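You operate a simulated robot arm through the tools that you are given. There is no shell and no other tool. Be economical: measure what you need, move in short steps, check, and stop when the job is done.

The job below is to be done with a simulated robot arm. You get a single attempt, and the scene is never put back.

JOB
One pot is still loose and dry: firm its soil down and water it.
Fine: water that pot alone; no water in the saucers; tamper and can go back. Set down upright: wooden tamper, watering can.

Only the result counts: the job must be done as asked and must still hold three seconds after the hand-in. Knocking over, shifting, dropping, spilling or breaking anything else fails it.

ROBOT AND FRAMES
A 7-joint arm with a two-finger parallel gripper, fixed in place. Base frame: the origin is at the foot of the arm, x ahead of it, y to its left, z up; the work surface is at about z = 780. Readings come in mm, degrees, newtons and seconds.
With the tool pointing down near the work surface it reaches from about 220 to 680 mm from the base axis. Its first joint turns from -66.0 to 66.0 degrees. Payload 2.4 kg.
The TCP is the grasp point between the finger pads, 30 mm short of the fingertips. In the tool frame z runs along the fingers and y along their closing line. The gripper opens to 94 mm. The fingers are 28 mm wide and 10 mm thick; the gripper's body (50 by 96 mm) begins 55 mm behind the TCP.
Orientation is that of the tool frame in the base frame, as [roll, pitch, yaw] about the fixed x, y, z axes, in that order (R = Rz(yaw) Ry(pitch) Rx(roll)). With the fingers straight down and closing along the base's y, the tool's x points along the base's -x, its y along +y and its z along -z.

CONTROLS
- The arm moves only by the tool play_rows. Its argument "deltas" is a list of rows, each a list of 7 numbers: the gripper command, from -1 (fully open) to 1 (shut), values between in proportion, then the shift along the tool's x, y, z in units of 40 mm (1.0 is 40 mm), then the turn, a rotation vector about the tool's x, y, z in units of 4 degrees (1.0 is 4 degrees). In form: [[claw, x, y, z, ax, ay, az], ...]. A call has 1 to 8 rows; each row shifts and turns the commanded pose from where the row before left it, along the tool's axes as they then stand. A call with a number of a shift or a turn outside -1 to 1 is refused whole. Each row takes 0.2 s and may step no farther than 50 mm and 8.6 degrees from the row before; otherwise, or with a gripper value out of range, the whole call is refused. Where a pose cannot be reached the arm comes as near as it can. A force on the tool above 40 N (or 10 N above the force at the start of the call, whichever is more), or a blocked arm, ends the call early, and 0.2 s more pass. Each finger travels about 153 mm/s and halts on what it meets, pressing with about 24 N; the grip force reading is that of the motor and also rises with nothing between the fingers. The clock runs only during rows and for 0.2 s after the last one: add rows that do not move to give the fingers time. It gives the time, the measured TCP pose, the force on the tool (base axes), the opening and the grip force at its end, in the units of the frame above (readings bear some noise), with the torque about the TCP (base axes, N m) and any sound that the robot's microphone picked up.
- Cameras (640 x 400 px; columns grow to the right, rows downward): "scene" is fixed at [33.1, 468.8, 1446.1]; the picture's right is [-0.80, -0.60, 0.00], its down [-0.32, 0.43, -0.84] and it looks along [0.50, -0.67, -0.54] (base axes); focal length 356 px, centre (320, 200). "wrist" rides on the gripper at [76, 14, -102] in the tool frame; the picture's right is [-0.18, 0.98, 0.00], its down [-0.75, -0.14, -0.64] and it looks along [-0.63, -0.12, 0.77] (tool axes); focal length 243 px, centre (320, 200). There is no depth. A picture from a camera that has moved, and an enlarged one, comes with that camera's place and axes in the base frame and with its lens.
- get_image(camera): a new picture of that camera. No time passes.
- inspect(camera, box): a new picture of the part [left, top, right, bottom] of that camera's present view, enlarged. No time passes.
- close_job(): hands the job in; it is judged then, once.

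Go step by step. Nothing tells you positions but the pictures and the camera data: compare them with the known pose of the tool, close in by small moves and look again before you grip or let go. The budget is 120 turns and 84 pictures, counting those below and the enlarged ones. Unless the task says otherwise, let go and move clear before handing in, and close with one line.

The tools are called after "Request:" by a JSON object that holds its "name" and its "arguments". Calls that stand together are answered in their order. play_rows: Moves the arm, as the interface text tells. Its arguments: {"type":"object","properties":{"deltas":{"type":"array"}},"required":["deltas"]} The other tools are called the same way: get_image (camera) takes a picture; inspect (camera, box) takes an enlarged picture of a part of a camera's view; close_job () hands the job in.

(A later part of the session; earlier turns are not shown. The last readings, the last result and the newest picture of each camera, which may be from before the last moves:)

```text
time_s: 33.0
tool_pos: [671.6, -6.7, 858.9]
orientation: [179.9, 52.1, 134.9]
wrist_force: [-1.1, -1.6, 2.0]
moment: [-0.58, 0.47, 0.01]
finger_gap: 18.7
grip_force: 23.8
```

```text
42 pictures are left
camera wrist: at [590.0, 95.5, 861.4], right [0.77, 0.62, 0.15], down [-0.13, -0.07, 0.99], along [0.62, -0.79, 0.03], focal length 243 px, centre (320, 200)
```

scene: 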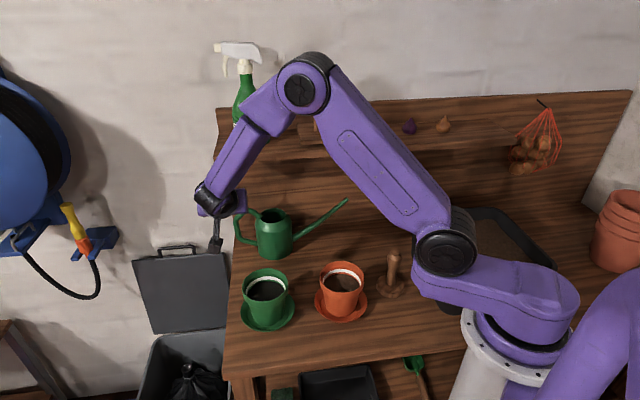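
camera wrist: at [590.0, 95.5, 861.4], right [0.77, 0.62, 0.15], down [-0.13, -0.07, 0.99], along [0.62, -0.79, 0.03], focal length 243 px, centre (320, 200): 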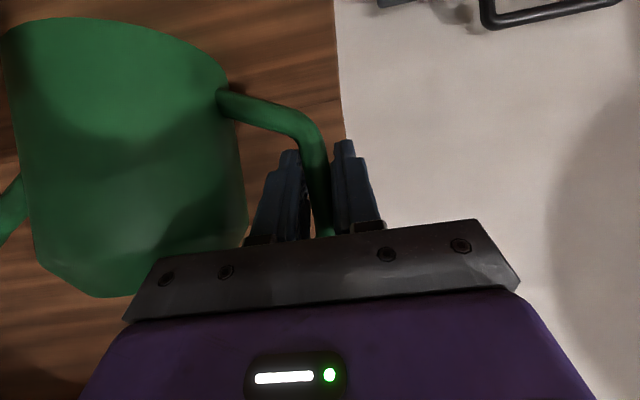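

Gripped at 18.7 mm. I'll lift just a few millimetres and see whether the can stays level.

Request:
{"name": "play_rows", "arguments": {"deltas": [[1, -0.04, 0, -0.031, 0, 0, 0], [1, -0.04, 0, -0.031, 0, 0, 0], [1, -0.04, 0, -0.031, 0, 0, 0], [1, 0, 0, 0, 0, 0, 0]]}}

Request:
{"name": "get_image", "arguments": {"camera": "wrist"}}

Request:
{"name": "inspect", "arguments": {"camera": "scene", "box": [205, 180, 365, 280]}}

```text
time_s: 34.0
tool_pos: [672.0, -7.0, 864.5]
orientation: [179.9, 52.1, 134.9]
wrist_force: [-0.2, 0.4, 0.0]
moment: [0.03, 0.01, -0.02]
finger_gap: 18.4
grip_force: 23.8
```

```text
41 pictures are left
camera wrist: at [590.0, 95.1, 867.2], right [0.77, 0.62, 0.15], down [-0.13, -0.07, 0.99], along [0.62, -0.79, 0.03], focal length 243 px, centre (320, 200)
```

wrist: 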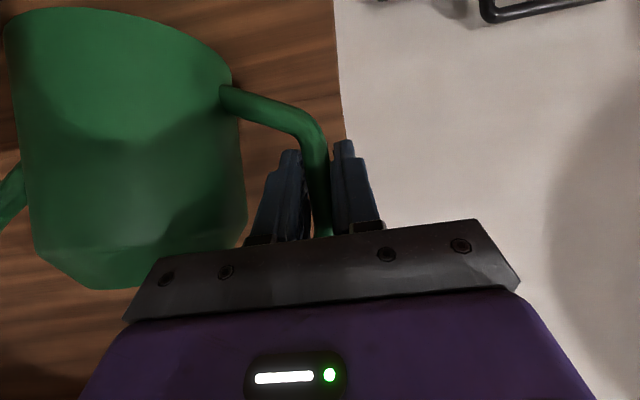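

```text
4.00 times, centred on (285, 230) of scene
camera zoom: at [33.1, 468.8, 1446.1], right [-0.8, -0.6, 0.0], down [-0.32, 0.43, -0.84], along [0.5, -0.67, -0.54], focal length 1423 px, centre (460, 80)
```

zoom: 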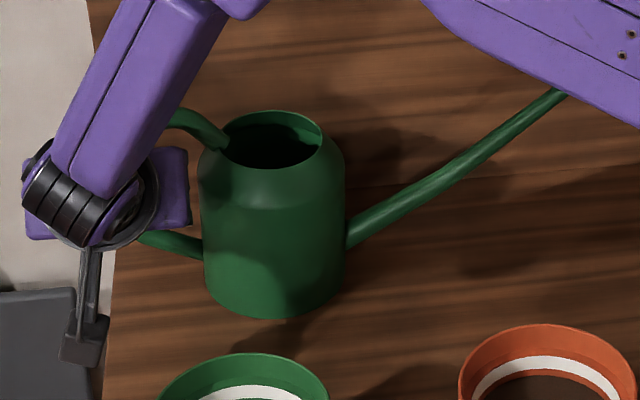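

It is not clear whether the can rose. I'll lift another 5 mm and compare.

Request:
{"name": "play_rows", "arguments": {"deltas": [[1, -0.05, 0, -0.039, 0, 0, 0], [1, -0.05, 0, -0.039, 0, 0, 0], [1, 0, 0, 0, 0, 0, 0], [1, 0, 0, 0, 0, 0, 0]]}}

Request:
{"name": "get_image", "arguments": {"camera": "wrist"}}

Request:
{"name": "inspect", "arguments": {"camera": "scene", "box": [205, 180, 365, 280]}}

```text
time_s: 35.0
tool_pos: [670.7, -6.7, 870.1]
orientation: [179.9, 52.1, 135.1]
wrist_force: [0.3, -0.6, -1.6]
moment: [0.0, 0.02, -0.01]
finger_gap: 18.3
grip_force: 24.1
```

```text
39 pictures are left
camera wrist: at [589.8, 95.5, 872.7], right [0.77, 0.62, 0.15], down [-0.13, -0.07, 0.99], along [0.62, -0.78, 0.03], focal length 243 px, centre (320, 200)
```

wrist: 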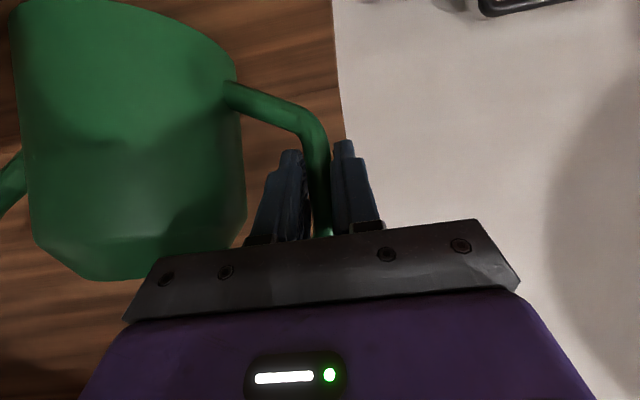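

```text
4.00 times, centred on (285, 230) of scene
camera zoom: at [33.1, 468.8, 1446.1], right [-0.8, -0.6, 0.0], down [-0.32, 0.43, -0.84], along [0.5, -0.67, -0.54], focal length 1423 px, centre (460, 80)
```

zoom: 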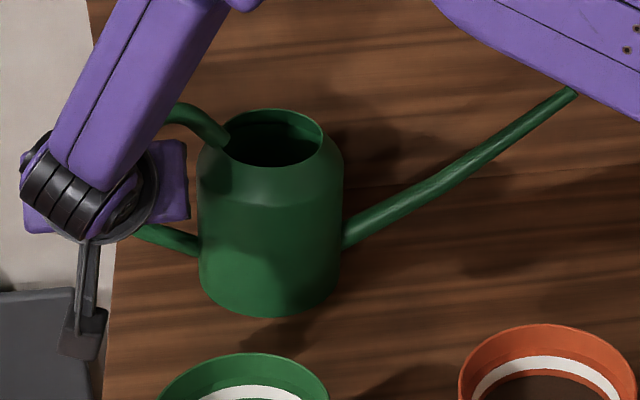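

The can has tilted about 3° as the pads squared up to the tube. I'll lift 6 mm more and read the force and moment to see if it now comes up firmly.

Request:
{"name": "play_rows", "arguments": {"deltas": [[1, -0.06, 0, -0.046, 0, 0, 0], [1, -0.06, 0, -0.046, 0, 0, 0], [1, 0, 0, 0, 0, 0, 0], [1, 0, 0, 0, 0, 0, 0]]}}

Request:
{"name": "inspect", "arguments": {"camera": "scene", "box": [205, 180, 365, 280]}}

```text
time_s: 36.0
tool_pos: [672.0, -7.2, 876.1]
orientation: [180.0, 52.0, 135.0]
wrist_force: [0.1, -0.8, -2.0]
moment: [0.05, -0.02, 0.0]
finger_gap: 18.4
grip_force: 23.8
```

```text
4.00 times, centred on (285, 230) of scene
camera zoom: at [33.1, 468.8, 1446.1], right [-0.8, -0.6, 0.0], down [-0.32, 0.43, -0.84], along [0.5, -0.67, -0.54], focal length 1423 px, centre (460, 80)
```

zoom: 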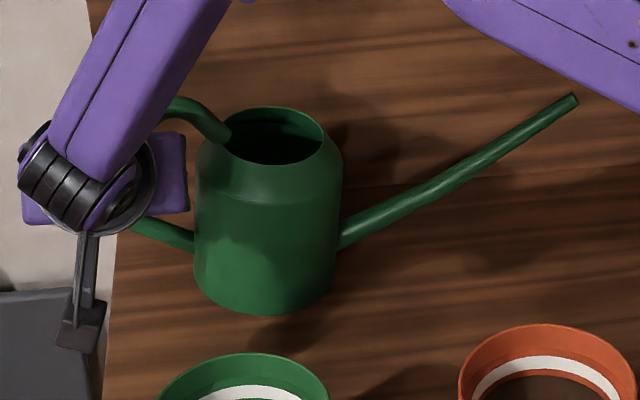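

The can only hinges on this curved part of the handle (moment near zero), so this grasp won't carry it. I'll set it back flat and re-grip the top of the handle from above-front, with the fingers alongside the body so that the wall stops the rotation.

Request:
{"name": "play_rows", "arguments": {"deltas": [[1, 0.1, 0, 0.078, 0, 0, 0], [1, 0.1, 0, 0.078, 0, 0, 0], [1, 0.1, 0, 0.078, 0, 0, 0], [1, 0.03, 0, 0.024, 0, 0, 0], [1, 0, 0, 0, 0, 0, 0]]}}

Request:
{"name": "inspect", "arguments": {"camera": "scene", "box": [205, 180, 365, 280]}}

```text
time_s: 37.2
tool_pos: [672.9, -7.0, 859.0]
orientation: [179.8, 52.2, 135.0]
wrist_force: [3.3, 2.6, 5.6]
moment: [-0.53, 0.43, 0.09]
finger_gap: 18.9
grip_force: 23.6
```

```text
4.00 times, centred on (285, 230) of scene
camera zoom: at [33.1, 468.9, 1446.1], right [-0.8, -0.6, 0.0], down [-0.32, 0.43, -0.84], along [0.5, -0.67, -0.54], focal length 1423 px, centre (460, 80)
```

zoom: 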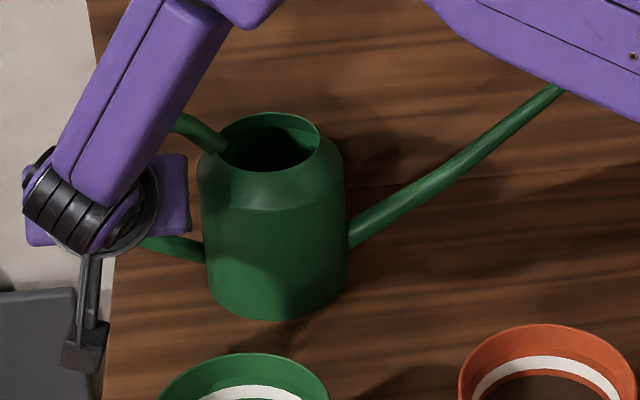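

The can is flat again. I'll release, back out along the tool axis and reorient.

Request:
{"name": "play_rows", "arguments": {"deltas": [[0.15, 0, 0, 0, 0, 0, 0], [0.15, 0, 0, 0, 0, 0, 0], [0.15, 0, 0, -0.5, 0, 0, 0], [0.15, 0, 0, -1, 0, 0, 0], [0.15, 0, 0, -1, 0, 0, 0], [0.15, 0, 0, -1, 0, 0, 0], [0.15, -0.7, 0, -0.7, 0, 0, 0], [0.15, -0.7, 0, -0.7, 0, 0, 0]]}}

Request:
{"name": "inspect", "arguments": {"camera": "scene", "box": [205, 180, 365, 280]}}

Request:
{"name": "get_image", "arguments": {"camera": "wrist"}}

```text
time_s: 39.0
tool_pos: [584.9, 78.0, 1022.9]
orientation: [179.9, 52.2, 134.9]
wrist_force: [0.5, -0.6, -0.2]
moment: [0.0, -0.01, -0.01]
finger_gap: 40.0
grip_force: 0.1
```

```text
4.00 times, centred on (285, 230) of scene
camera zoom: at [33.1, 468.8, 1446.1], right [-0.8, -0.6, 0.0], down [-0.32, 0.43, -0.84], along [0.5, -0.67, -0.54], focal length 1423 px, centre (460, 80)
```

zoom: 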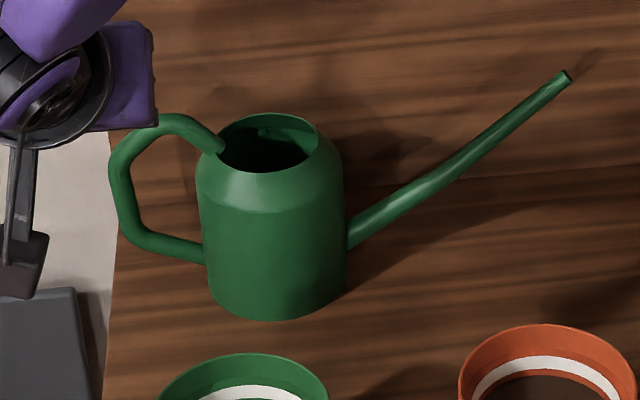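

```text
34 pictures are left
camera wrist: at [504.1, 180.2, 1025.7], right [0.77, 0.62, 0.15], down [-0.13, -0.07, 0.99], along [0.62, -0.79, 0.03], focal length 243 px, centre (320, 200)
```

wrist: 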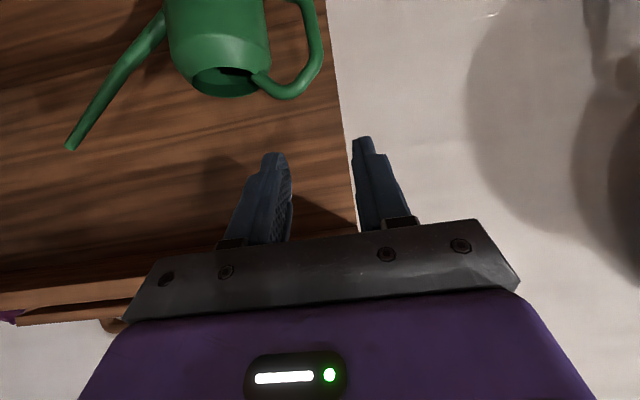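

The can stands as before, with its axis near along 371, n 480. I'll now roll the tool 90° about its axis, so the fingers can straddle the top tube of the handle, and steepen it.

Request:
{"name": "play_rows", "arguments": {"deltas": [[-0.1, 0, 0, 0, 0, 0, -1], [-0.1, 0, 0, 0, 0, 0, -1], [-0.1, 0, 0, 0, 0, 0, -1], [-0.1, 0, 0, 0, 0, 0, -1], [-0.1, 0, 0, 0, 0, 0, -1], [-0.1, 0, 0, 0, 0, 0, -1], [-0.1, 0, 0, 0, 0, 0, -1], [-0.1, 0, 0, 0, 0, 0, -1]]}}

Request:
{"name": "play_rows", "arguments": {"deltas": [[-0.1, 0, 0, 0, 0, 0, -1], [-0.1, 0, 0, 0, 0, 0, -1], [-0.1, 0, 0, 0, 0, 0, -1], [-0.1, 0, 0, 0, 0, 0, -1], [-0.1, 0, 0, 0, 0, 0, -1], [-0.1, 0, 0, 0, 0, 0, -1], [-0.1, 0, 0, 0, 0, 0, -1], [-0.1, 0, 0, 0, 0, 0, -1]]}}

Request:
{"name": "play_rows", "arguments": {"deltas": [[-0.1, 0, 0, 0, 0, 0, -1], [-0.1, 0, 0, 0, 0, 0, -1], [-0.1, 0, 0, 0, 0, 0, -1], [-0.1, 0, 0, 0, 0, 0, -1], [-0.1, 0, 0, 0, 0, 0, -1], [-0.1, 0, 0, 0, 0, 0, -1], [-0.1, 0, 0, 0, 0, 0, -0.5], [-0.1, 0, 0, 0, -1, 0, 0]]}}

Request:
{"name": "play_rows", "arguments": {"deltas": [[-0.1, 0, 0, 0, -1, 0, 0], [-0.1, 0, 0, 0, -1, 0, 0], [-0.1, 0, 0, 0, -1, 0, 0], [-0.1, 0, 0, 0, -0.25, 0, 0]]}}

Request:
{"name": "get_image", "arguments": {"camera": "wrist"}}

Request:
{"name": "get_image", "arguments": {"camera": "scene"}}

```text
time_s: 40.8
tool_pos: [586.5, 77.2, 1024.3]
orientation: [-145.7, 42.0, -179.4]
wrist_force: [0.5, -0.3, 0.1]
moment: [-0.03, 0.02, 0.0]
finger_gap: 51.7
grip_force: 0.1
```

```text
time_s: 42.6
tool_pos: [586.7, 78.1, 1024.1]
orientation: [-130.9, 20.2, -151.6]
wrist_force: [-0.3, -0.2, 0.0]
moment: [0.01, -0.03, -0.01]
finger_gap: 51.7
grip_force: 0.1
```

```text
time_s: 44.4
tool_pos: [586.4, 77.1, 1023.5]
orientation: [-131.8, 0.0, -135.0]
wrist_force: [0.4, 0.3, 0.1]
moment: [0.03, -0.02, -0.03]
finger_gap: 51.7
grip_force: 0.1
```

```text
time_s: 45.4
tool_pos: [585.9, 78.1, 1023.8]
orientation: [-145.0, 0.1, -134.9]
wrist_force: [-0.5, 0.2, -0.1]
moment: [-0.01, -0.02, 0.03]
finger_gap: 51.7
grip_force: 0.1
```

```text
33 pictures are left
camera wrist: at [481.2, 75.9, 1099.0], right [-0.44, 0.7, -0.56], down [0.35, 0.71, 0.61], along [0.83, 0.07, -0.56], focal length 243 px, centre (320, 200)
```

wrist: 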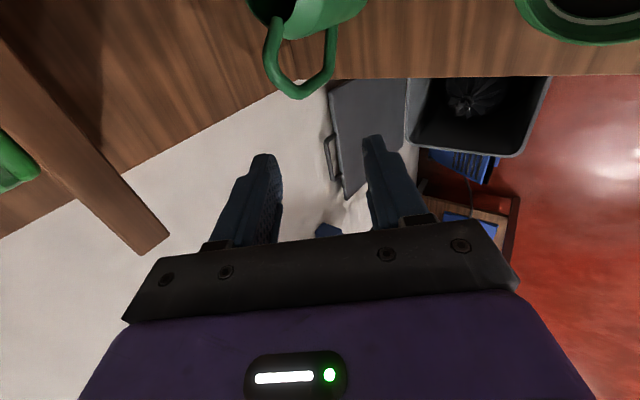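

```text
32 pictures are left
```

scene: 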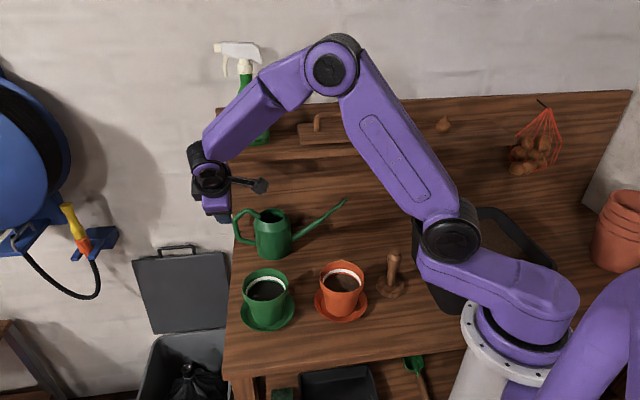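

The tool is now rolled and tilted 35° from vertical. I'll move to a standoff 130 mm back on the approach line and check the alignment.

Request:
{"name": "play_rows", "arguments": {"deltas": [[-0.1, 0.42, -0.375, 0.706, 0, 0, 0], [-0.1, 0.42, -0.375, 0.706, 0, 0, 0], [-0.1, 0, 0, 0.5, 0, 0, 0], [-0.1, 0, 0, 0, 0, 0, 0]]}}

Request:
{"name": "get_image", "arguments": {"camera": "wrist"}}

Request:
{"name": "inspect", "arguments": {"camera": "scene", "box": [185, 120, 345, 260]}}

```text
time_s: 46.4
tool_pos: [611.6, 5.9, 979.0]
orientation: [-144.9, 0.1, -135.0]
wrist_force: [0.4, 0.2, -1.0]
moment: [0.0, -0.01, 0.02]
finger_gap: 51.8
grip_force: 0.0
```

```text
31 pictures are left
camera wrist: at [506.3, 3.6, 1053.3], right [-0.44, 0.7, -0.57], down [0.35, 0.71, 0.61], along [0.83, 0.07, -0.56], focal length 243 px, centre (320, 200)
```

wrist: 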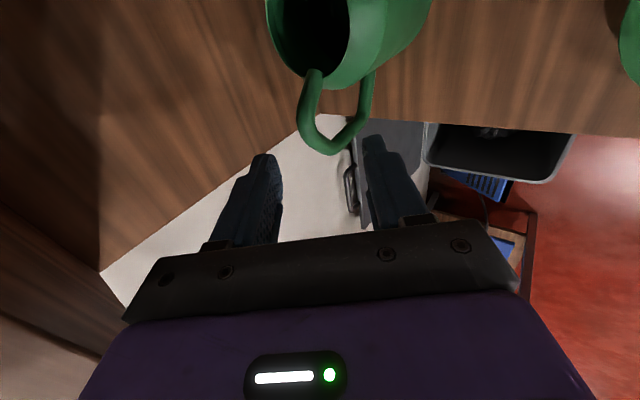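

```text
2.86 times, centred on (265, 190) of scene
camera zoom: at [33.1, 468.8, 1446.1], right [-0.8, -0.6, 0.0], down [-0.32, 0.43, -0.84], along [0.5, -0.67, -0.54], focal length 1016 px, centre (477, 229)
```

zoom: 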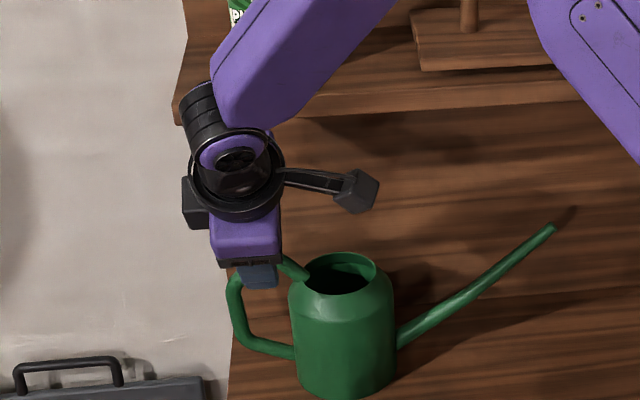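

The tube top is slightly higher than I assumed (n≈481, z≈915). For more shelf clearance I'll tilt 7° further, re-centre, and advance 45 mm.

Request:
{"name": "play_rows", "arguments": {"deltas": [[-0.1, 0, 0, 0, 1, 0, 0], [-0.1, 0, 0, 0, 0.75, 0, 0], [-0.1, 0.03, 0.095, -0.05, 0, 0, 0], [-0.1, 0, 0, 0.55, 0, 0, 0], [-0.1, 0, 0, 0.55, 0, 0, 0], [-0.1, 0, 0, 0, 0, 0, 0]]}}

Request:
{"name": "get_image", "arguments": {"camera": "wrist"}}

```text
time_s: 47.8
tool_pos: [628.8, -12.4, 944.9]
orientation: [-137.9, 0.1, -135.0]
wrist_force: [-0.9, -0.2, -0.3]
moment: [0.0, 0.0, 0.01]
finger_gap: 51.5
grip_force: 0.0
```

```text
29 pictures are left
camera wrist: at [517.3, -8.8, 1011.0], right [-0.38, 0.65, -0.66], down [0.3, 0.76, 0.57], along [0.87, 0.02, -0.49], focal length 243 px, centre (320, 200)
```

wrist: 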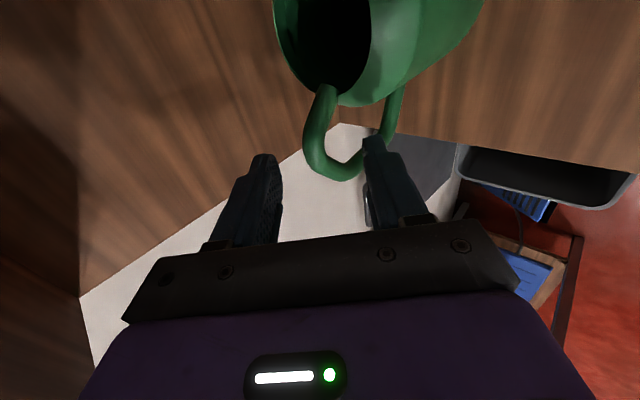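

The tube is centred between the fingers and the inner finger edge will pass just outboard of the body wall. I'll advance the remaining 66 mm.

Request:
{"name": "play_rows", "arguments": {"deltas": [[-0.1, 0, 0, 0.5, 0, 0, 0], [-0.1, 0, 0, 0.5, 0, 0, 0], [-0.1, 0, 0, 0.4, 0, 0, 0], [-0.1, 0, 0, 0.2, 0, 0, 0], [-0.1, 0, 0, 0, 0, 0, 0]]}}

Request:
{"name": "get_image", "arguments": {"camera": "wrist"}}

Request:
{"name": "inspect", "arguments": {"camera": "scene", "box": [185, 120, 345, 260]}}

```text
time_s: 49.0
tool_pos: [659.5, -43.4, 897.0]
orientation: [-137.9, 0.2, -134.9]
wrist_force: [0.4, 0.3, -0.5]
moment: [-0.02, 0.01, 0.02]
finger_gap: 51.9
grip_force: 0.1
```

```text
28 pictures are left
camera wrist: at [547.7, -39.3, 963.2], right [-0.39, 0.65, -0.66], down [0.3, 0.76, 0.57], along [0.87, 0.02, -0.49], focal length 243 px, centre (320, 200)
```

wrist: 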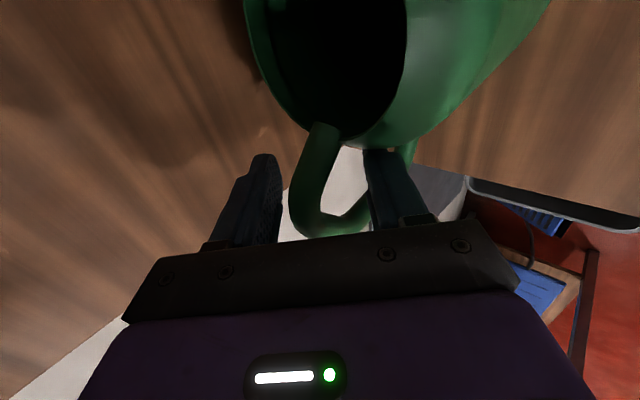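

```text
2.86 times, centred on (265, 190) of scene
camera zoom: at [33.1, 468.8, 1446.1], right [-0.8, -0.6, 0.0], down [-0.32, 0.43, -0.84], along [0.5, -0.67, -0.54], focal length 1016 px, centre (477, 229)
```

zoom: 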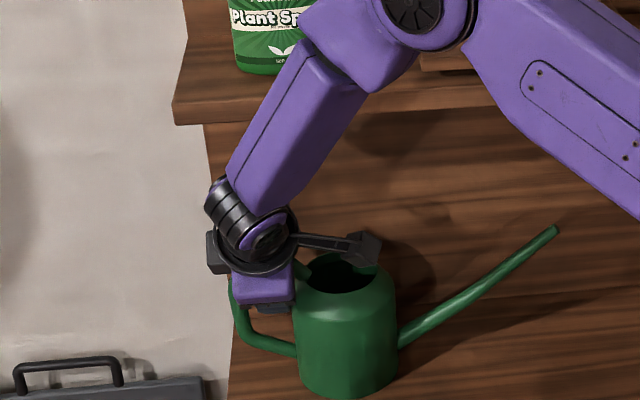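

The fingers straddle the top tube, with no contact forces. I'll close.

Request:
{"name": "play_rows", "arguments": {"deltas": [[0.2, 0, 0, 0, 0, 0, 0], [0.5, 0, 0, 0, 0, 0, 0], [0.8, 0, 0, 0, 0, 0, 0], [1, 0, 0, 0, 0, 0, 0], [1, 0, 0, 0, 0, 0, 0]]}}

Request:
{"name": "play_rows", "arguments": {"deltas": [[1, 0, -0.05, -0.056, 0, 0, 0], [1, 0, -0.05, -0.056, 0, 0, 0], [1, 0, 0, 0, 0, 0, 0], [1, 0, 0, 0, 0, 0, 0]]}}

Request:
{"name": "inspect", "arguments": {"camera": "scene", "box": [205, 180, 365, 280]}}

```text
time_s: 50.2
tool_pos: [659.8, -44.0, 898.7]
orientation: [-137.7, 0.2, -134.9]
wrist_force: [3.7, -1.9, 11.4]
moment: [0.07, 0.22, 0.05]
finger_gap: 21.1
grip_force: 24.3
```

```text
time_s: 51.2
tool_pos: [658.3, -42.4, 903.5]
orientation: [-137.9, 0.0, -135.0]
wrist_force: [0.8, -0.2, -3.2]
moment: [0.18, -0.23, 0.0]
finger_gap: 20.7
grip_force: 23.9
```

```text
4.00 times, centred on (285, 230) of scene
camera zoom: at [33.2, 468.8, 1446.1], right [-0.8, -0.6, 0.0], down [-0.32, 0.43, -0.84], along [0.5, -0.67, -0.54], focal length 1423 px, centre (460, 80)
```

zoom: 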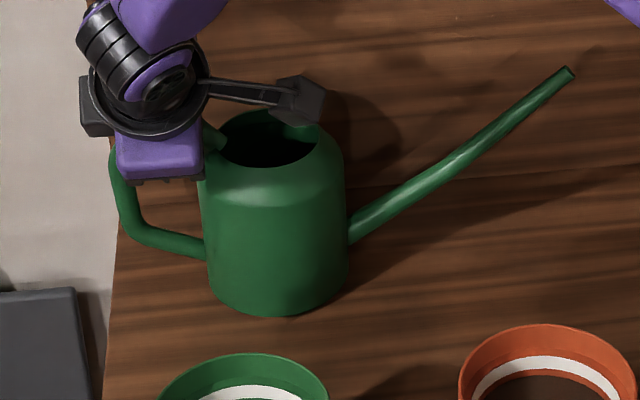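

The can is rising level, with about 3.2 N and 0.29 Nm carried by the grip. I'll lift 14 mm more and check it holds.

Request:
{"name": "play_rows", "arguments": {"deltas": [[1, 0, -0.08, -0.087, 0, 0, 0], [1, 0, -0.08, -0.087, 0, 0, 0], [1, 0, -0.08, -0.087, 0, 0, 0], [1, 0, 0, 0, 0, 0, 0]]}}

Request:
{"name": "inspect", "arguments": {"camera": "scene", "box": [205, 180, 365, 280]}}

```text
time_s: 52.2
tool_pos: [658.9, -43.3, 917.3]
orientation: [-137.9, 0.1, -135.0]
wrist_force: [-0.6, 0.6, -4.5]
moment: [0.22, -0.22, -0.06]
finger_gap: 20.5
grip_force: 23.8
```

```text
4.00 times, centred on (285, 230) of scene
camera zoom: at [33.2, 468.8, 1446.1], right [-0.8, -0.6, 0.0], down [-0.32, 0.43, -0.84], along [0.5, -0.67, -0.54], focal length 1423 px, centre (460, 80)
```

zoom: 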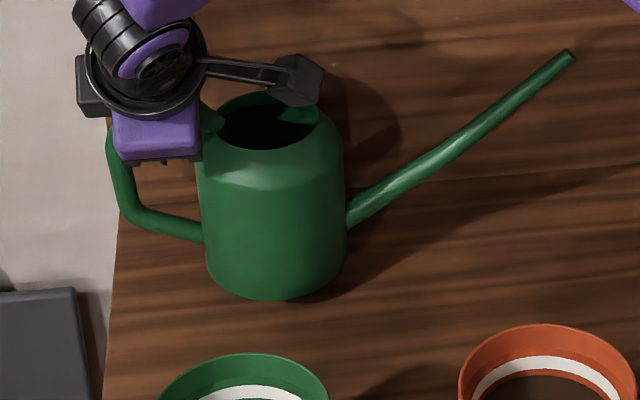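

The can hangs level and firm at 4.5 N. I'll back out along the tool axis, which retreats and rises together, clear of the shelf.

Request:
{"name": "play_rows", "arguments": {"deltas": [[1, 0, 0, -0.4, 0, 0, 0], [1, 0, 0, -0.6, 0, 0, 0], [1, 0, 0, -0.7, 0, 0, 0], [1, 0, 0, -0.7, 0, 0, 0], [1, 0, 0, -0.7, 0, 0, 0], [1, 0, 0, -0.7, 0, 0, 0], [1, 0, 0, -0.7, 0, 0, 0], [1, 0, 0, -0.4, 0, 0, 0]]}}

Request:
{"name": "get_image", "arguments": {"camera": "scene"}}

```text
time_s: 54.0
tool_pos: [565.5, 49.1, 1063.4]
orientation: [-137.8, 0.0, -135.0]
wrist_force: [0.5, -0.3, -3.8]
moment: [0.15, -0.24, 0.02]
finger_gap: 20.6
grip_force: 23.9
```

```text
24 pictures are left
```

scene: 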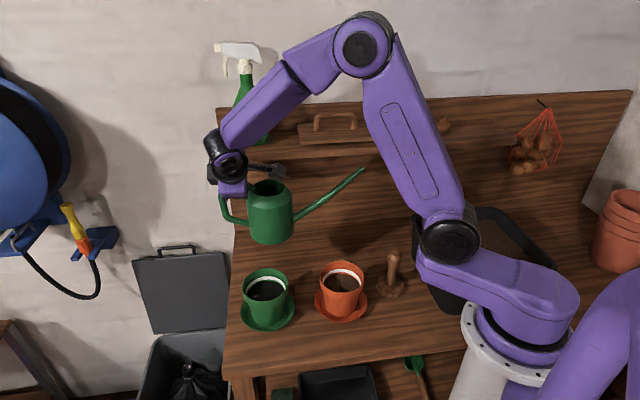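

The can is clear and level. Now I'll turn it 45°, so the spout points toward -y, while carrying it left and away from the shelf.

Request:
{"name": "play_rows", "arguments": {"deltas": [[1, -0.08, 0.36, -0.323, 0, -0.836, -0.929], [1, -0.08, 0.36, -0.323, 0, -0.836, -0.929], [1, -0.08, 0.36, -0.323, 0, -0.836, -0.929], [1, -0.08, 0.36, -0.323, 0, -0.836, -0.929], [1, -0.08, 0.36, -0.323, 0, -0.836, -0.929]]}}

Request:
{"name": "get_image", "arguments": {"camera": "scene"}}

```text
time_s: 55.2
tool_pos: [496.1, 118.2, 1063.2]
orientation: [-138.0, 0.0, -109.9]
wrist_force: [0.9, -0.2, -4.5]
moment: [0.26, -0.18, -0.01]
finger_gap: 20.7
grip_force: 23.9
```

```text
23 pictures are left
```

scene: 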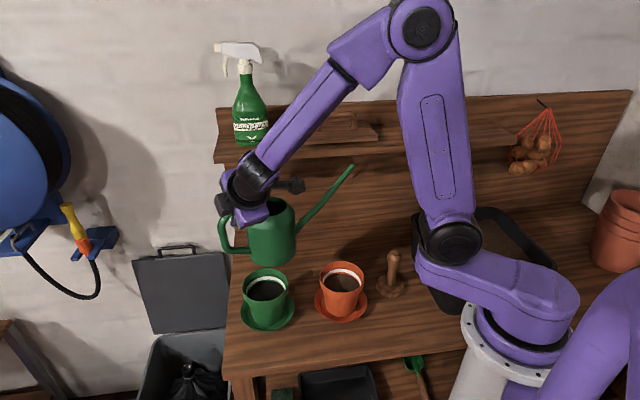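

Good. I'll finish the turn and carry the can so that the level spout tip is over the terracotta pot.

Request:
{"name": "play_rows", "arguments": {"deltas": [[1, -0.24, 0.317, -0.286, 0, -0.836, -0.929], [1, -0.24, 0.317, -0.286, 0, -0.836, -0.929], [1, -0.24, 0.317, -0.286, 0, -0.836, -0.929], [1, -0.24, 0.317, -0.286, 0, -0.836, -0.929], [1, -0.5625, 0.44, -0.397, 0, 0, 0], [1, -0.5625, 0.44, -0.397, 0, 0, 0], [1, -0.5625, 0.44, -0.397, 0, 0, 0], [1, -0.5625, 0.44, -0.397, 0, 0, 0]]}}

Request:
{"name": "get_image", "arguments": {"camera": "scene"}}

Request:
{"name": "get_image", "arguments": {"camera": "wrist"}}

```text
time_s: 57.0
tool_pos: [341.6, 258.9, 1062.1]
orientation: [-137.9, -0.2, -90.0]
wrist_force: [-0.3, -0.4, -4.0]
moment: [0.27, -0.08, -0.01]
finger_gap: 20.4
grip_force: 24.1
```

```text
22 pictures are left
```

scene: 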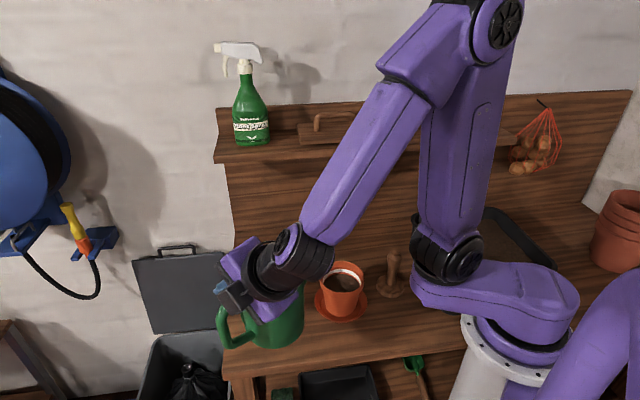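

```text
21 pictures are left
camera wrist: at [261.9, 185.3, 1128.7], right [-0.73, 0.18, -0.66], down [-0.33, 0.75, 0.57], along [0.6, 0.63, -0.49], focal length 243 px, centre (320, 200)
```

wrist: 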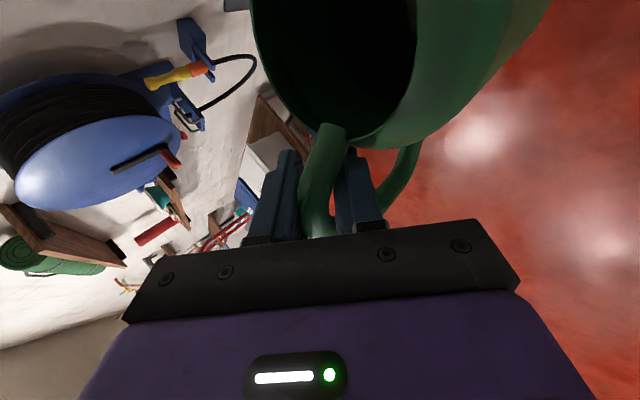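

Now over the pot and level. I'll lower by 60 mm and begin a mild tilt of about 11°, then look for the spout tip.

Request:
{"name": "play_rows", "arguments": {"deltas": [[1, 0, 0.35, 0.383, 0, 0, 0], [1, 0, 0.35, 0.383, 0, 0, 0], [1, 0, 0.34, 0.383, 0, 0, 0], [1, 0, 0, 0, 0, -1, 0.9], [1, 0, 0, 0, 0, -1, 0.9], [1, 0, 0, 0, 0, 0, 0]]}}

Request:
{"name": "get_image", "arguments": {"camera": "scene"}}

```text
time_s: 58.4
tool_pos: [342.6, 258.8, 1000.2]
orientation: [-138.0, 10.7, -90.0]
wrist_force: [-0.8, 0.4, -4.4]
moment: [0.24, -0.07, 0.02]
finger_gap: 20.3
grip_force: 23.7
```

```text
20 pictures are left
```

scene: 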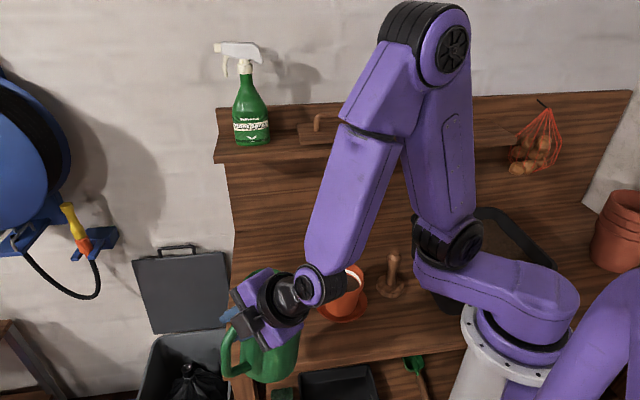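

The wrist hides the pot from the scene camera, but my tip model matched earlier pictures to within 3 mm, so I'll rely on it. I'll tilt to about 21° with the tip over the pot and listen for water.

Request:
{"name": "play_rows", "arguments": {"deltas": [[1, -0.03, -0.04, -0.07, 0, -1, 0.9], [1, -0.03, -0.04, -0.07, 0, -1, 0.9], [1, 0, 0, 0, 0, 0, 0]]}}

Request:
{"name": "get_image", "arguments": {"camera": "scene"}}

```text
time_s: 59.2
tool_pos: [341.3, 261.1, 1006.6]
orientation: [-137.9, 21.5, -89.9]
wrist_force: [0.6, 0.1, -4.6]
moment: [0.16, -0.03, -0.01]
finger_gap: 20.3
grip_force: 23.9
```

```text
19 pictures are left
```

scene: 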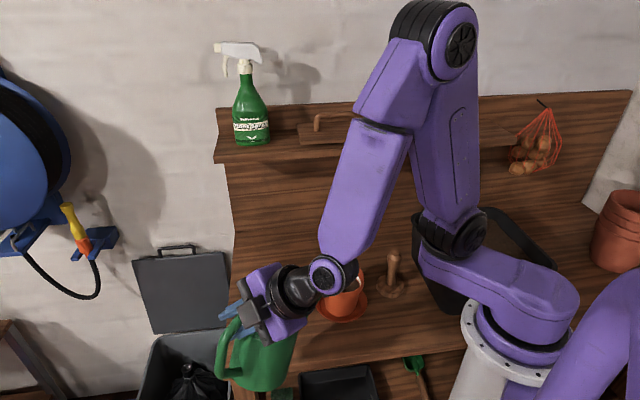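

No flow yet. I'll tilt to about 32°, lowering the tip to around z 908.

Request:
{"name": "play_rows", "arguments": {"deltas": [[1, 0.047, -0.26, -0.287, 0, -1, 0.9], [1, 0.047, -0.26, -0.287, 0, -1, 0.9], [1, 0, 0, 0, 0, 0, 0]]}}

Request:
{"name": "inspect", "arguments": {"camera": "scene", "box": [290, 240, 402, 330]}}

```text
time_s: 60.0
tool_pos: [341.2, 244.0, 1034.6]
orientation: [-138.0, 32.2, -89.9]
wrist_force: [0.3, 0.3, -4.7]
moment: [0.09, -0.04, -0.01]
finger_gap: 20.4
grip_force: 24.4
```

```text
4.44 times, centred on (346, 285) of scene
camera zoom: at [33.2, 468.8, 1446.1], right [-0.8, -0.6, 0.0], down [-0.32, 0.43, -0.84], along [0.5, -0.67, -0.54], focal length 1581 px, centre (204, -178)
```

zoom: 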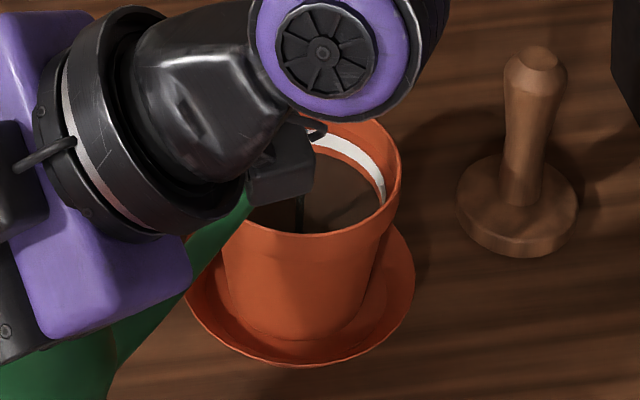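

Soil visible and still dry, no water yet. I'll tilt to about 40°, with the tip held just above the pot.

Request:
{"name": "play_rows", "arguments": {"deltas": [[1, -0.018, -0.265, -0.294, 0, -0.725, 0.652], [1, -0.018, -0.265, -0.294, 0, -0.725, 0.652], [1, 0, 0, 0, 0, 0, 0]]}}

Request:
{"name": "inspect", "arguments": {"camera": "scene", "box": [290, 240, 402, 330]}}

```text
time_s: 60.8
tool_pos: [341.7, 227.2, 1060.7]
orientation: [-137.9, 40.0, -89.9]
wrist_force: [0.9, -0.3, -3.4]
moment: [0.05, -0.05, 0.0]
finger_gap: 20.3
grip_force: 24.3
```

```text
4.44 times, centred on (346, 285) of scene
camera zoom: at [33.2, 468.8, 1446.1], right [-0.8, -0.6, 0.0], down [-0.32, 0.43, -0.84], along [0.5, -0.67, -0.54], focal length 1581 px, centre (204, -178)
```

zoom: 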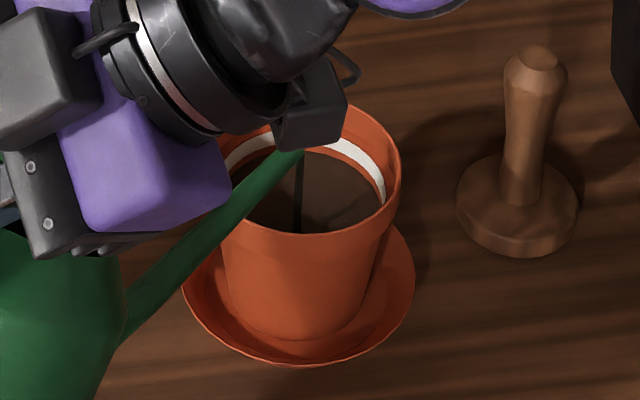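

A thin dark line runs from the tip straight down onto the soil, possibly the stream. I'll hold here briefly and watch the weight and the soil.

Request:
{"name": "play_rows", "arguments": {"deltas": [[1, 0, 0, 0, 0, 0, 0], [1, 0, 0, 0, 0, 0, 0], [1, 0, 0, 0, 0, 0, 0], [1, 0, 0, 0, 0, 0, 0]]}}

Request:
{"name": "inspect", "arguments": {"camera": "scene", "box": [314, 262, 378, 302]}}

```text
time_s: 61.8
tool_pos: [342.3, 226.3, 1061.3]
orientation: [-137.9, 40.0, -89.8]
wrist_force: [-0.3, 0.1, -4.5]
moment: [0.02, -0.04, 0.0]
finger_gap: 20.6
grip_force: 24.2
```

```text
10.00 times, centred on (346, 282) of scene
camera zoom: at [33.1, 468.8, 1446.1], right [-0.8, -0.6, 0.0], down [-0.32, 0.43, -0.84], along [0.5, -0.67, -0.54], focal length 3557 px, centre (60, -620)
```

zoom: 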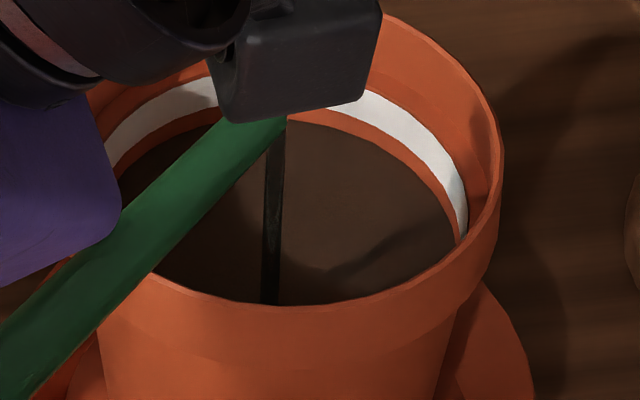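

It is a stream, landing inside the pot. I'll keep pouring a little and watch the soil colour.

Request:
{"name": "play_rows", "arguments": {"deltas": [[1, 0, 0, 0, 0, 0, 0], [1, 0, 0, 0, 0, 0, 0], [1, 0, 0, 0, 0, 0, 0], [1, 0, 0, 0, 0, 0, 0]]}}

Request:
{"name": "inspect", "arguments": {"camera": "scene", "box": [314, 262, 378, 302]}}

```text
time_s: 62.8
tool_pos: [341.1, 226.4, 1061.6]
orientation: [-138.0, 40.0, -89.9]
wrist_force: [0.7, 0.4, -3.6]
moment: [0.05, -0.04, -0.06]
finger_gap: 20.2
grip_force: 23.9
```

```text
10.00 times, centred on (346, 282) of scene
camera zoom: at [33.1, 468.8, 1446.1], right [-0.8, -0.6, 0.0], down [-0.32, 0.43, -0.84], along [0.5, -0.67, -0.54], focal length 3557 px, centre (60, -620)
```

zoom: 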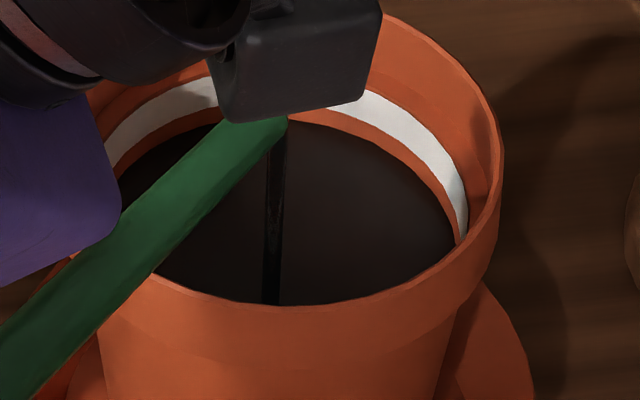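

The soil is darkening fast to the watered look. I'll tilt back now with the tip staying over the pot.

Request:
{"name": "play_rows", "arguments": {"deltas": [[1, 0.018, 0.265, 0.294, 0, 0.725, -0.652], [1, 0.018, 0.265, 0.294, 0, 0.725, -0.652], [1, -0.047, 0.26, 0.287, 0, 1, -0.9], [1, -0.047, 0.26, 0.287, 0, 1, -0.9], [1, 0.03, 0.04, 0.07, 0, 1, -0.9], [1, 0.03, 0.04, 0.07, 0, 1, -0.9], [1, 0, 0, 0, 0, 0, 0]]}}

Request:
{"name": "inspect", "arguments": {"camera": "scene", "box": [290, 240, 402, 330]}}

```text
time_s: 64.4
tool_pos: [342.6, 264.2, 1002.5]
orientation: [-137.8, 10.6, -90.0]
wrist_force: [-0.4, -0.1, -3.7]
moment: [0.19, -0.03, 0.0]
finger_gap: 20.4
grip_force: 24.1
```

```text
4.44 times, centred on (346, 285) of scene
camera zoom: at [33.1, 468.8, 1446.1], right [-0.8, -0.6, 0.0], down [-0.32, 0.43, -0.84], along [0.5, -0.67, -0.54], focal length 1581 px, centre (204, -178)
```

zoom: 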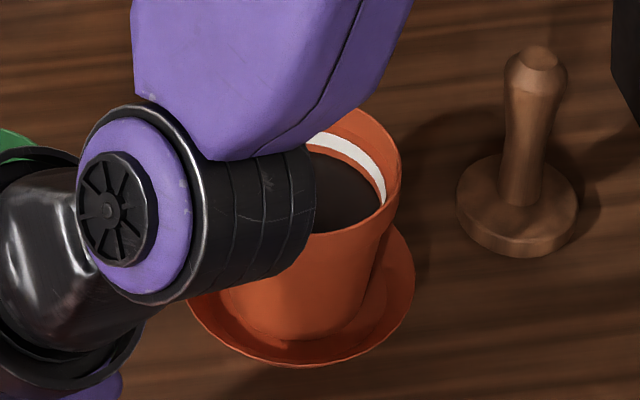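

Poured and tilted back. I'll level the can, rise, and retrace part of the path to see the pot clearly.

Request:
{"name": "play_rows", "arguments": {"deltas": [[1, 0, 0, 0, 0, 1, -0.9], [1, 0, 0, 0, 0, 1, -0.9], [1, 0, -0.35, -0.383, 0, 0, 0], [1, 0, -0.35, -0.383, 0, 0, 0], [1, 0, -0.34, -0.383, 0, 0, 0], [1, 0, 0, 0, 0, 0, 0]]}}

Request:
{"name": "play_rows", "arguments": {"deltas": [[1, 0.5625, -0.44, 0.397, 0, 0, 0], [1, 0.5625, -0.44, 0.397, 0, 0, 0], [1, 0.5625, -0.44, 0.397, 0, 0, 0], [1, 0.5625, -0.44, 0.397, 0, 0, 0], [1, 0, 0, 0, 0, 0, 0]]}}

Request:
{"name": "get_image", "arguments": {"camera": "scene"}}

Request:
{"name": "inspect", "arguments": {"camera": "scene", "box": [310, 257, 374, 297]}}

```text
time_s: 65.8
tool_pos: [343.8, 263.6, 1066.4]
orientation: [-137.9, -0.1, -90.0]
wrist_force: [-0.4, -0.2, -3.5]
moment: [0.25, -0.02, 0.02]
finger_gap: 20.3
grip_force: 24.8
```

```text
time_s: 67.0
tool_pos: [439.3, 173.8, 1064.5]
orientation: [-137.9, -0.1, -90.0]
wrist_force: [0.7, 0.3, -2.8]
moment: [0.23, -0.04, -0.03]
finger_gap: 20.6
grip_force: 23.5
```

```text
13 pictures are left
```

scene: 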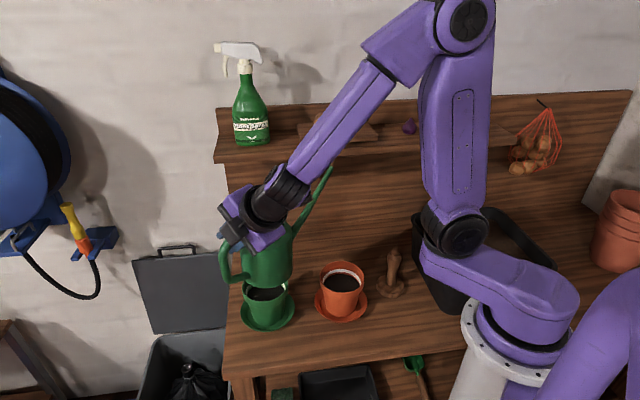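

```text
10.00 times, centred on (342, 277) of scene
camera zoom: at [33.2, 468.8, 1446.1], right [-0.8, -0.6, 0.0], down [-0.32, 0.43, -0.84], along [0.5, -0.67, -0.54], focal length 3557 px, centre (100, -570)
```

zoom: 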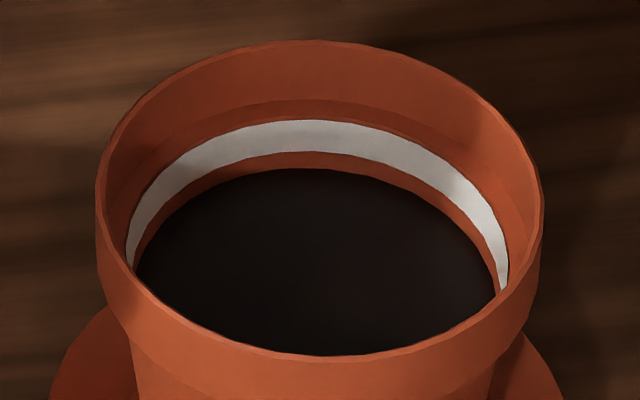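

The soil is now uniformly dark like the green pot's, with no puddle and a dry saucer. I'll return the can along the same path.

Request:
{"name": "play_rows", "arguments": {"deltas": [[1, 0.24, -0.317, 0.286, 0, 0.836, 0.929], [1, 0.24, -0.317, 0.286, 0, 0.836, 0.929], [1, 0.24, -0.317, 0.286, 0, 0.836, 0.929], [1, 0.24, -0.317, 0.286, 0, 0.836, 0.929], [1, 0, 0, 0, 0, 0, 0]]}}

Request:
{"name": "play_rows", "arguments": {"deltas": [[1, 0.08, -0.36, 0.323, 0, 0.836, 0.929], [1, 0.08, -0.36, 0.323, 0, 0.836, 0.929], [1, 0.08, -0.36, 0.323, 0, 0.836, 0.929], [1, 0.08, -0.36, 0.323, 0, 0.836, 0.929], [1, 0.08, -0.36, 0.323, 0, 0.836, 0.929], [1, 0, 0, 0, 0, 0, 0]]}}

Request:
{"name": "get_image", "arguments": {"camera": "scene"}}

```text
time_s: 68.2
tool_pos: [500.5, 127.2, 1065.7]
orientation: [-137.8, -0.1, -110.0]
wrist_force: [0.2, -0.2, -3.5]
moment: [0.21, -0.08, 0.02]
finger_gap: 20.4
grip_force: 23.2
```

```text
time_s: 69.6
tool_pos: [576.5, 65.0, 1065.3]
orientation: [-137.9, 0.1, -135.0]
wrist_force: [-0.3, 0.0, -3.3]
moment: [0.12, -0.19, 0.0]
finger_gap: 20.2
grip_force: 24.2
```

```text
11 pictures are left
```

scene: 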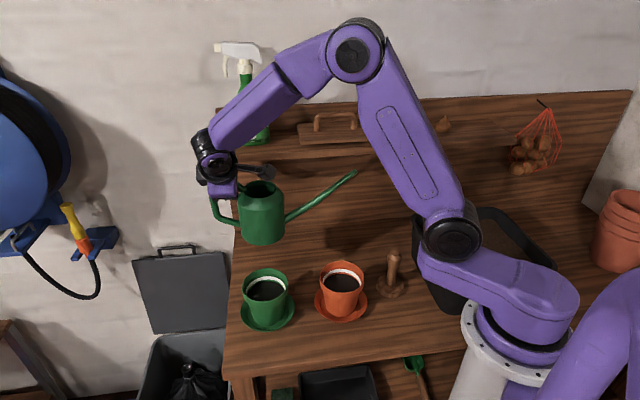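

I'll correct the 19 mm offset along the bench and then slide back in along the tool axis.

Request:
{"name": "play_rows", "arguments": {"deltas": [[1, 0.475, -0.03, 0.09, 0, 0, 0], [1, 0, 0, 0, 0, 0, 0]]}}

Request:
{"name": "play_rows", "arguments": {"deltas": [[1, 0, 0, 0.4, 0, 0, 0], [1, 0, 0, 0.7, 0, 0, 0], [1, 0, 0, 0.7, 0, 0, 0], [1, 0, 0, 0.7, 0, 0, 0], [1, 0, 0, 0.7, 0, 0, 0], [1, 0, 0, 0.7, 0, 0, 0], [1, 0, 0, 0.6, 0, 0, 0], [1, 0, 0, 0.3, 0, 0, 0]]}}

Request:
{"name": "inspect", "arguments": {"camera": "scene", "box": [205, 180, 365, 280]}}

```text
time_s: 70.2
tool_pos: [563.7, 49.5, 1063.8]
orientation: [-137.9, 0.2, -135.0]
wrist_force: [-0.4, 0.4, -3.6]
moment: [0.13, -0.16, 0.0]
finger_gap: 20.4
grip_force: 24.2
```

```text
time_s: 72.0
tool_pos: [656.2, -41.2, 921.7]
orientation: [-137.9, 0.1, -134.8]
wrist_force: [-0.2, -0.9, -2.7]
moment: [0.15, -0.2, 0.01]
finger_gap: 20.3
grip_force: 23.9
```

```text
4.00 times, centred on (285, 230) of scene
camera zoom: at [33.2, 468.8, 1446.1], right [-0.8, -0.6, 0.0], down [-0.32, 0.43, -0.84], along [0.5, -0.67, -0.54], focal length 1423 px, centre (460, 80)
```

zoom: 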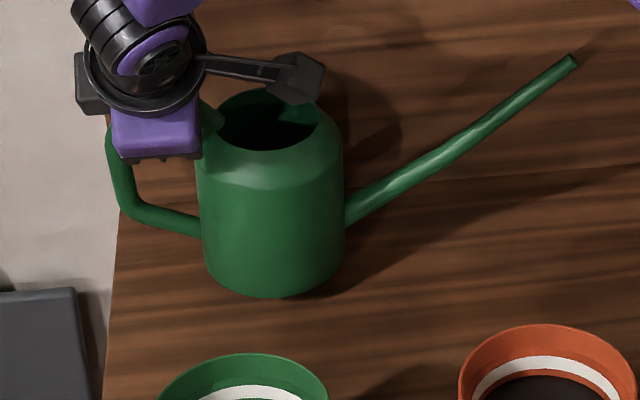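

The can has about a 2° nose-down tilt in the grip. I'll correct that and lower to just above the table.

Request:
{"name": "play_rows", "arguments": {"deltas": [[1, 0, -0.056, 0.05, 0, 0.46, -0.41], [1, 0, 0.13, 0.145, 0, 0, 0], [1, 0, 0.13, 0.145, 0, 0, 0], [1, 0, 0, 0, 0, 0, 0]]}}

Request:
{"name": "play_rows", "arguments": {"deltas": [[1, 0, 0.03, 0.034, 0, 0, 0], [1, 0, 0.03, 0.034, 0, 0, 0], [1, 0, 0, 0, 0, 0, 0]]}}

Request:
{"name": "inspect", "arguments": {"camera": "scene", "box": [205, 180, 365, 280]}}

```text
time_s: 73.0
tool_pos: [658.6, -42.5, 906.2]
orientation: [-137.9, -2.4, -135.0]
wrist_force: [0.3, 0.0, -3.3]
moment: [0.13, -0.2, -0.03]
finger_gap: 20.3
grip_force: 23.5
```

```text
time_s: 73.8
tool_pos: [657.3, -44.5, 902.0]
orientation: [-137.8, -2.4, -135.0]
wrist_force: [-0.2, 0.5, -2.5]
moment: [0.17, -0.18, 0.0]
finger_gap: 20.2
grip_force: 24.3
```

```text
4.00 times, centred on (285, 230) of scene
camera zoom: at [33.2, 468.8, 1446.1], right [-0.8, -0.6, 0.0], down [-0.32, 0.43, -0.84], along [0.5, -0.67, -0.54], focal length 1423 px, centre (460, 80)
```

zoom: 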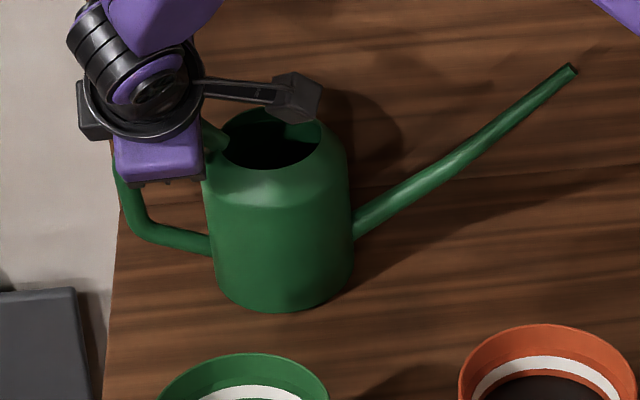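

About 5–7 mm remain. I'll lower in small steps until it touches.

Request:
{"name": "play_rows", "arguments": {"deltas": [[1, 0, 0.025, 0.028, 0, 0, 0], [1, 0, 0.025, 0.028, 0, 0, 0], [1, 0, 0, 0, 0, 0, 0]]}}

Request:
{"name": "play_rows", "arguments": {"deltas": [[1, 0, 0.02, 0.022, 0, 0, 0], [1, 0, 0.02, 0.022, 0, 0, 0], [1, 0, 0, 0, 0, 0, 0]]}}

```text
time_s: 74.6
tool_pos: [657.2, -42.6, 900.6]
orientation: [-137.8, -2.3, -135.0]
wrist_force: [-1.1, 1.3, 2.1]
moment: [0.18, 0.24, -0.05]
finger_gap: 20.2
grip_force: 23.7
```

```text
time_s: 75.4
tool_pos: [659.4, -44.8, 899.0]
orientation: [-137.6, -2.3, -134.9]
wrist_force: [6.0, -1.5, 20.9]
moment: [0.04, 0.59, 0.09]
finger_gap: 20.5
grip_force: 23.9
```

Contact with the table (21 N). I'll ease up a millimetre to relieve the force and look before letting go.

Request:
{"name": "play_rows", "arguments": {"deltas": [[1, 0, -0.02, -0.022, 0, 0, 0], [1, 0, 0, 0, 0, 0, 0]]}}

Request:
{"name": "inspect", "arguments": {"camera": "scene", "box": [205, 180, 365, 280]}}

```text
time_s: 76.0
tool_pos: [658.8, -42.8, 899.8]
orientation: [-137.8, -2.3, -134.9]
wrist_force: [6.7, -2.9, 22.5]
moment: [-0.02, 0.42, 0.13]
finger_gap: 20.3
grip_force: 24.0
```

```text
4.00 times, centred on (285, 230) of scene
camera zoom: at [32.9, 468.8, 1446.1], right [-0.8, -0.6, 0.0], down [-0.32, 0.43, -0.84], along [0.5, -0.67, -0.54], focal length 1423 px, centre (460, 80)
```

zoom: 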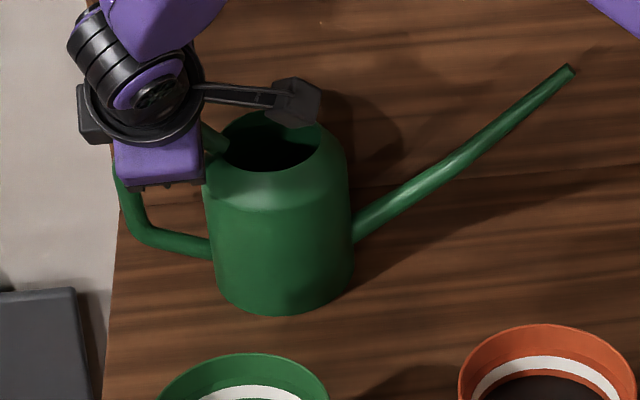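

Request:
{"name": "play_rows", "arguments": {"deltas": [[1, 0, -0.02, -0.022, 0, 0, 0], [1, 0, -0.02, -0.022, 0, 0, 0], [1, 0, 0, 0, 0, 0, 0]]}}

```text
time_s: 76.8
tool_pos: [656.4, -42.6, 898.6]
orientation: [-138.0, -2.4, -135.0]
wrist_force: [1.9, -0.7, 8.6]
moment: [0.12, 0.21, 0.02]
finger_gap: 20.5
grip_force: 24.2
```

Down to about 9 N with the can on the table. I'll ease another millimetre and open the fingers.

Request:
{"name": "play_rows", "arguments": {"deltas": [[1, 0, -0.015, -0.016, 0, 0, 0], [0.5, 0, 0, 0, 0, 0, 0], [0.2, 0, 0, 0, 0, 0, 0], [-0.1, 0, 0, 0, 0, 0, 0], [-0.1, 0, 0, 0, 0, 0, 0], [-0.1, 0, 0, 0, 0, 0, 0]]}}

Request:
{"name": "get_image", "arguments": {"camera": "wrist"}}

Request:
{"name": "inspect", "arguments": {"camera": "scene", "box": [205, 180, 365, 280]}}

```text
time_s: 78.2
tool_pos: [657.6, -43.0, 900.8]
orientation: [-138.0, -2.4, -135.0]
wrist_force: [-0.7, -0.1, -1.1]
moment: [0.0, 0.02, 0.0]
finger_gap: 51.8
grip_force: 0.2
```

```text
7 pictures are left
camera wrist: at [548.2, -37.3, 970.4], right [-0.41, 0.63, -0.67], down [0.32, 0.78, 0.54], along [0.86, 0.01, -0.52], focal length 243 px, centre (320, 200)
```

wrist: 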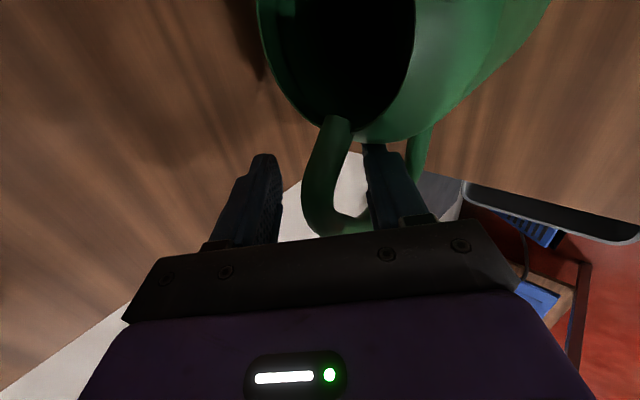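

```text
4.00 times, centred on (285, 230) of scene
camera zoom: at [33.1, 468.8, 1446.1], right [-0.8, -0.6, 0.0], down [-0.32, 0.43, -0.84], along [0.5, -0.67, -0.54], focal length 1423 px, centre (460, 80)
```

zoom: 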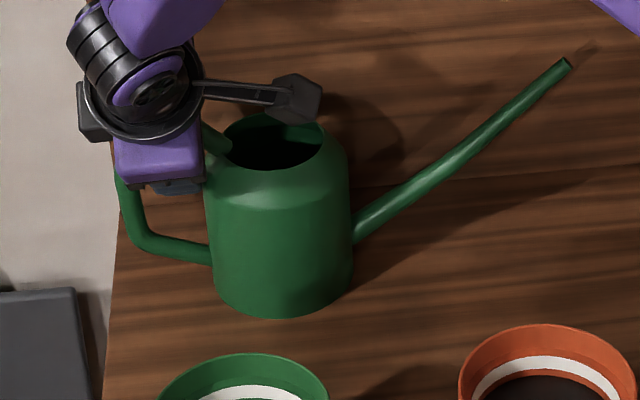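

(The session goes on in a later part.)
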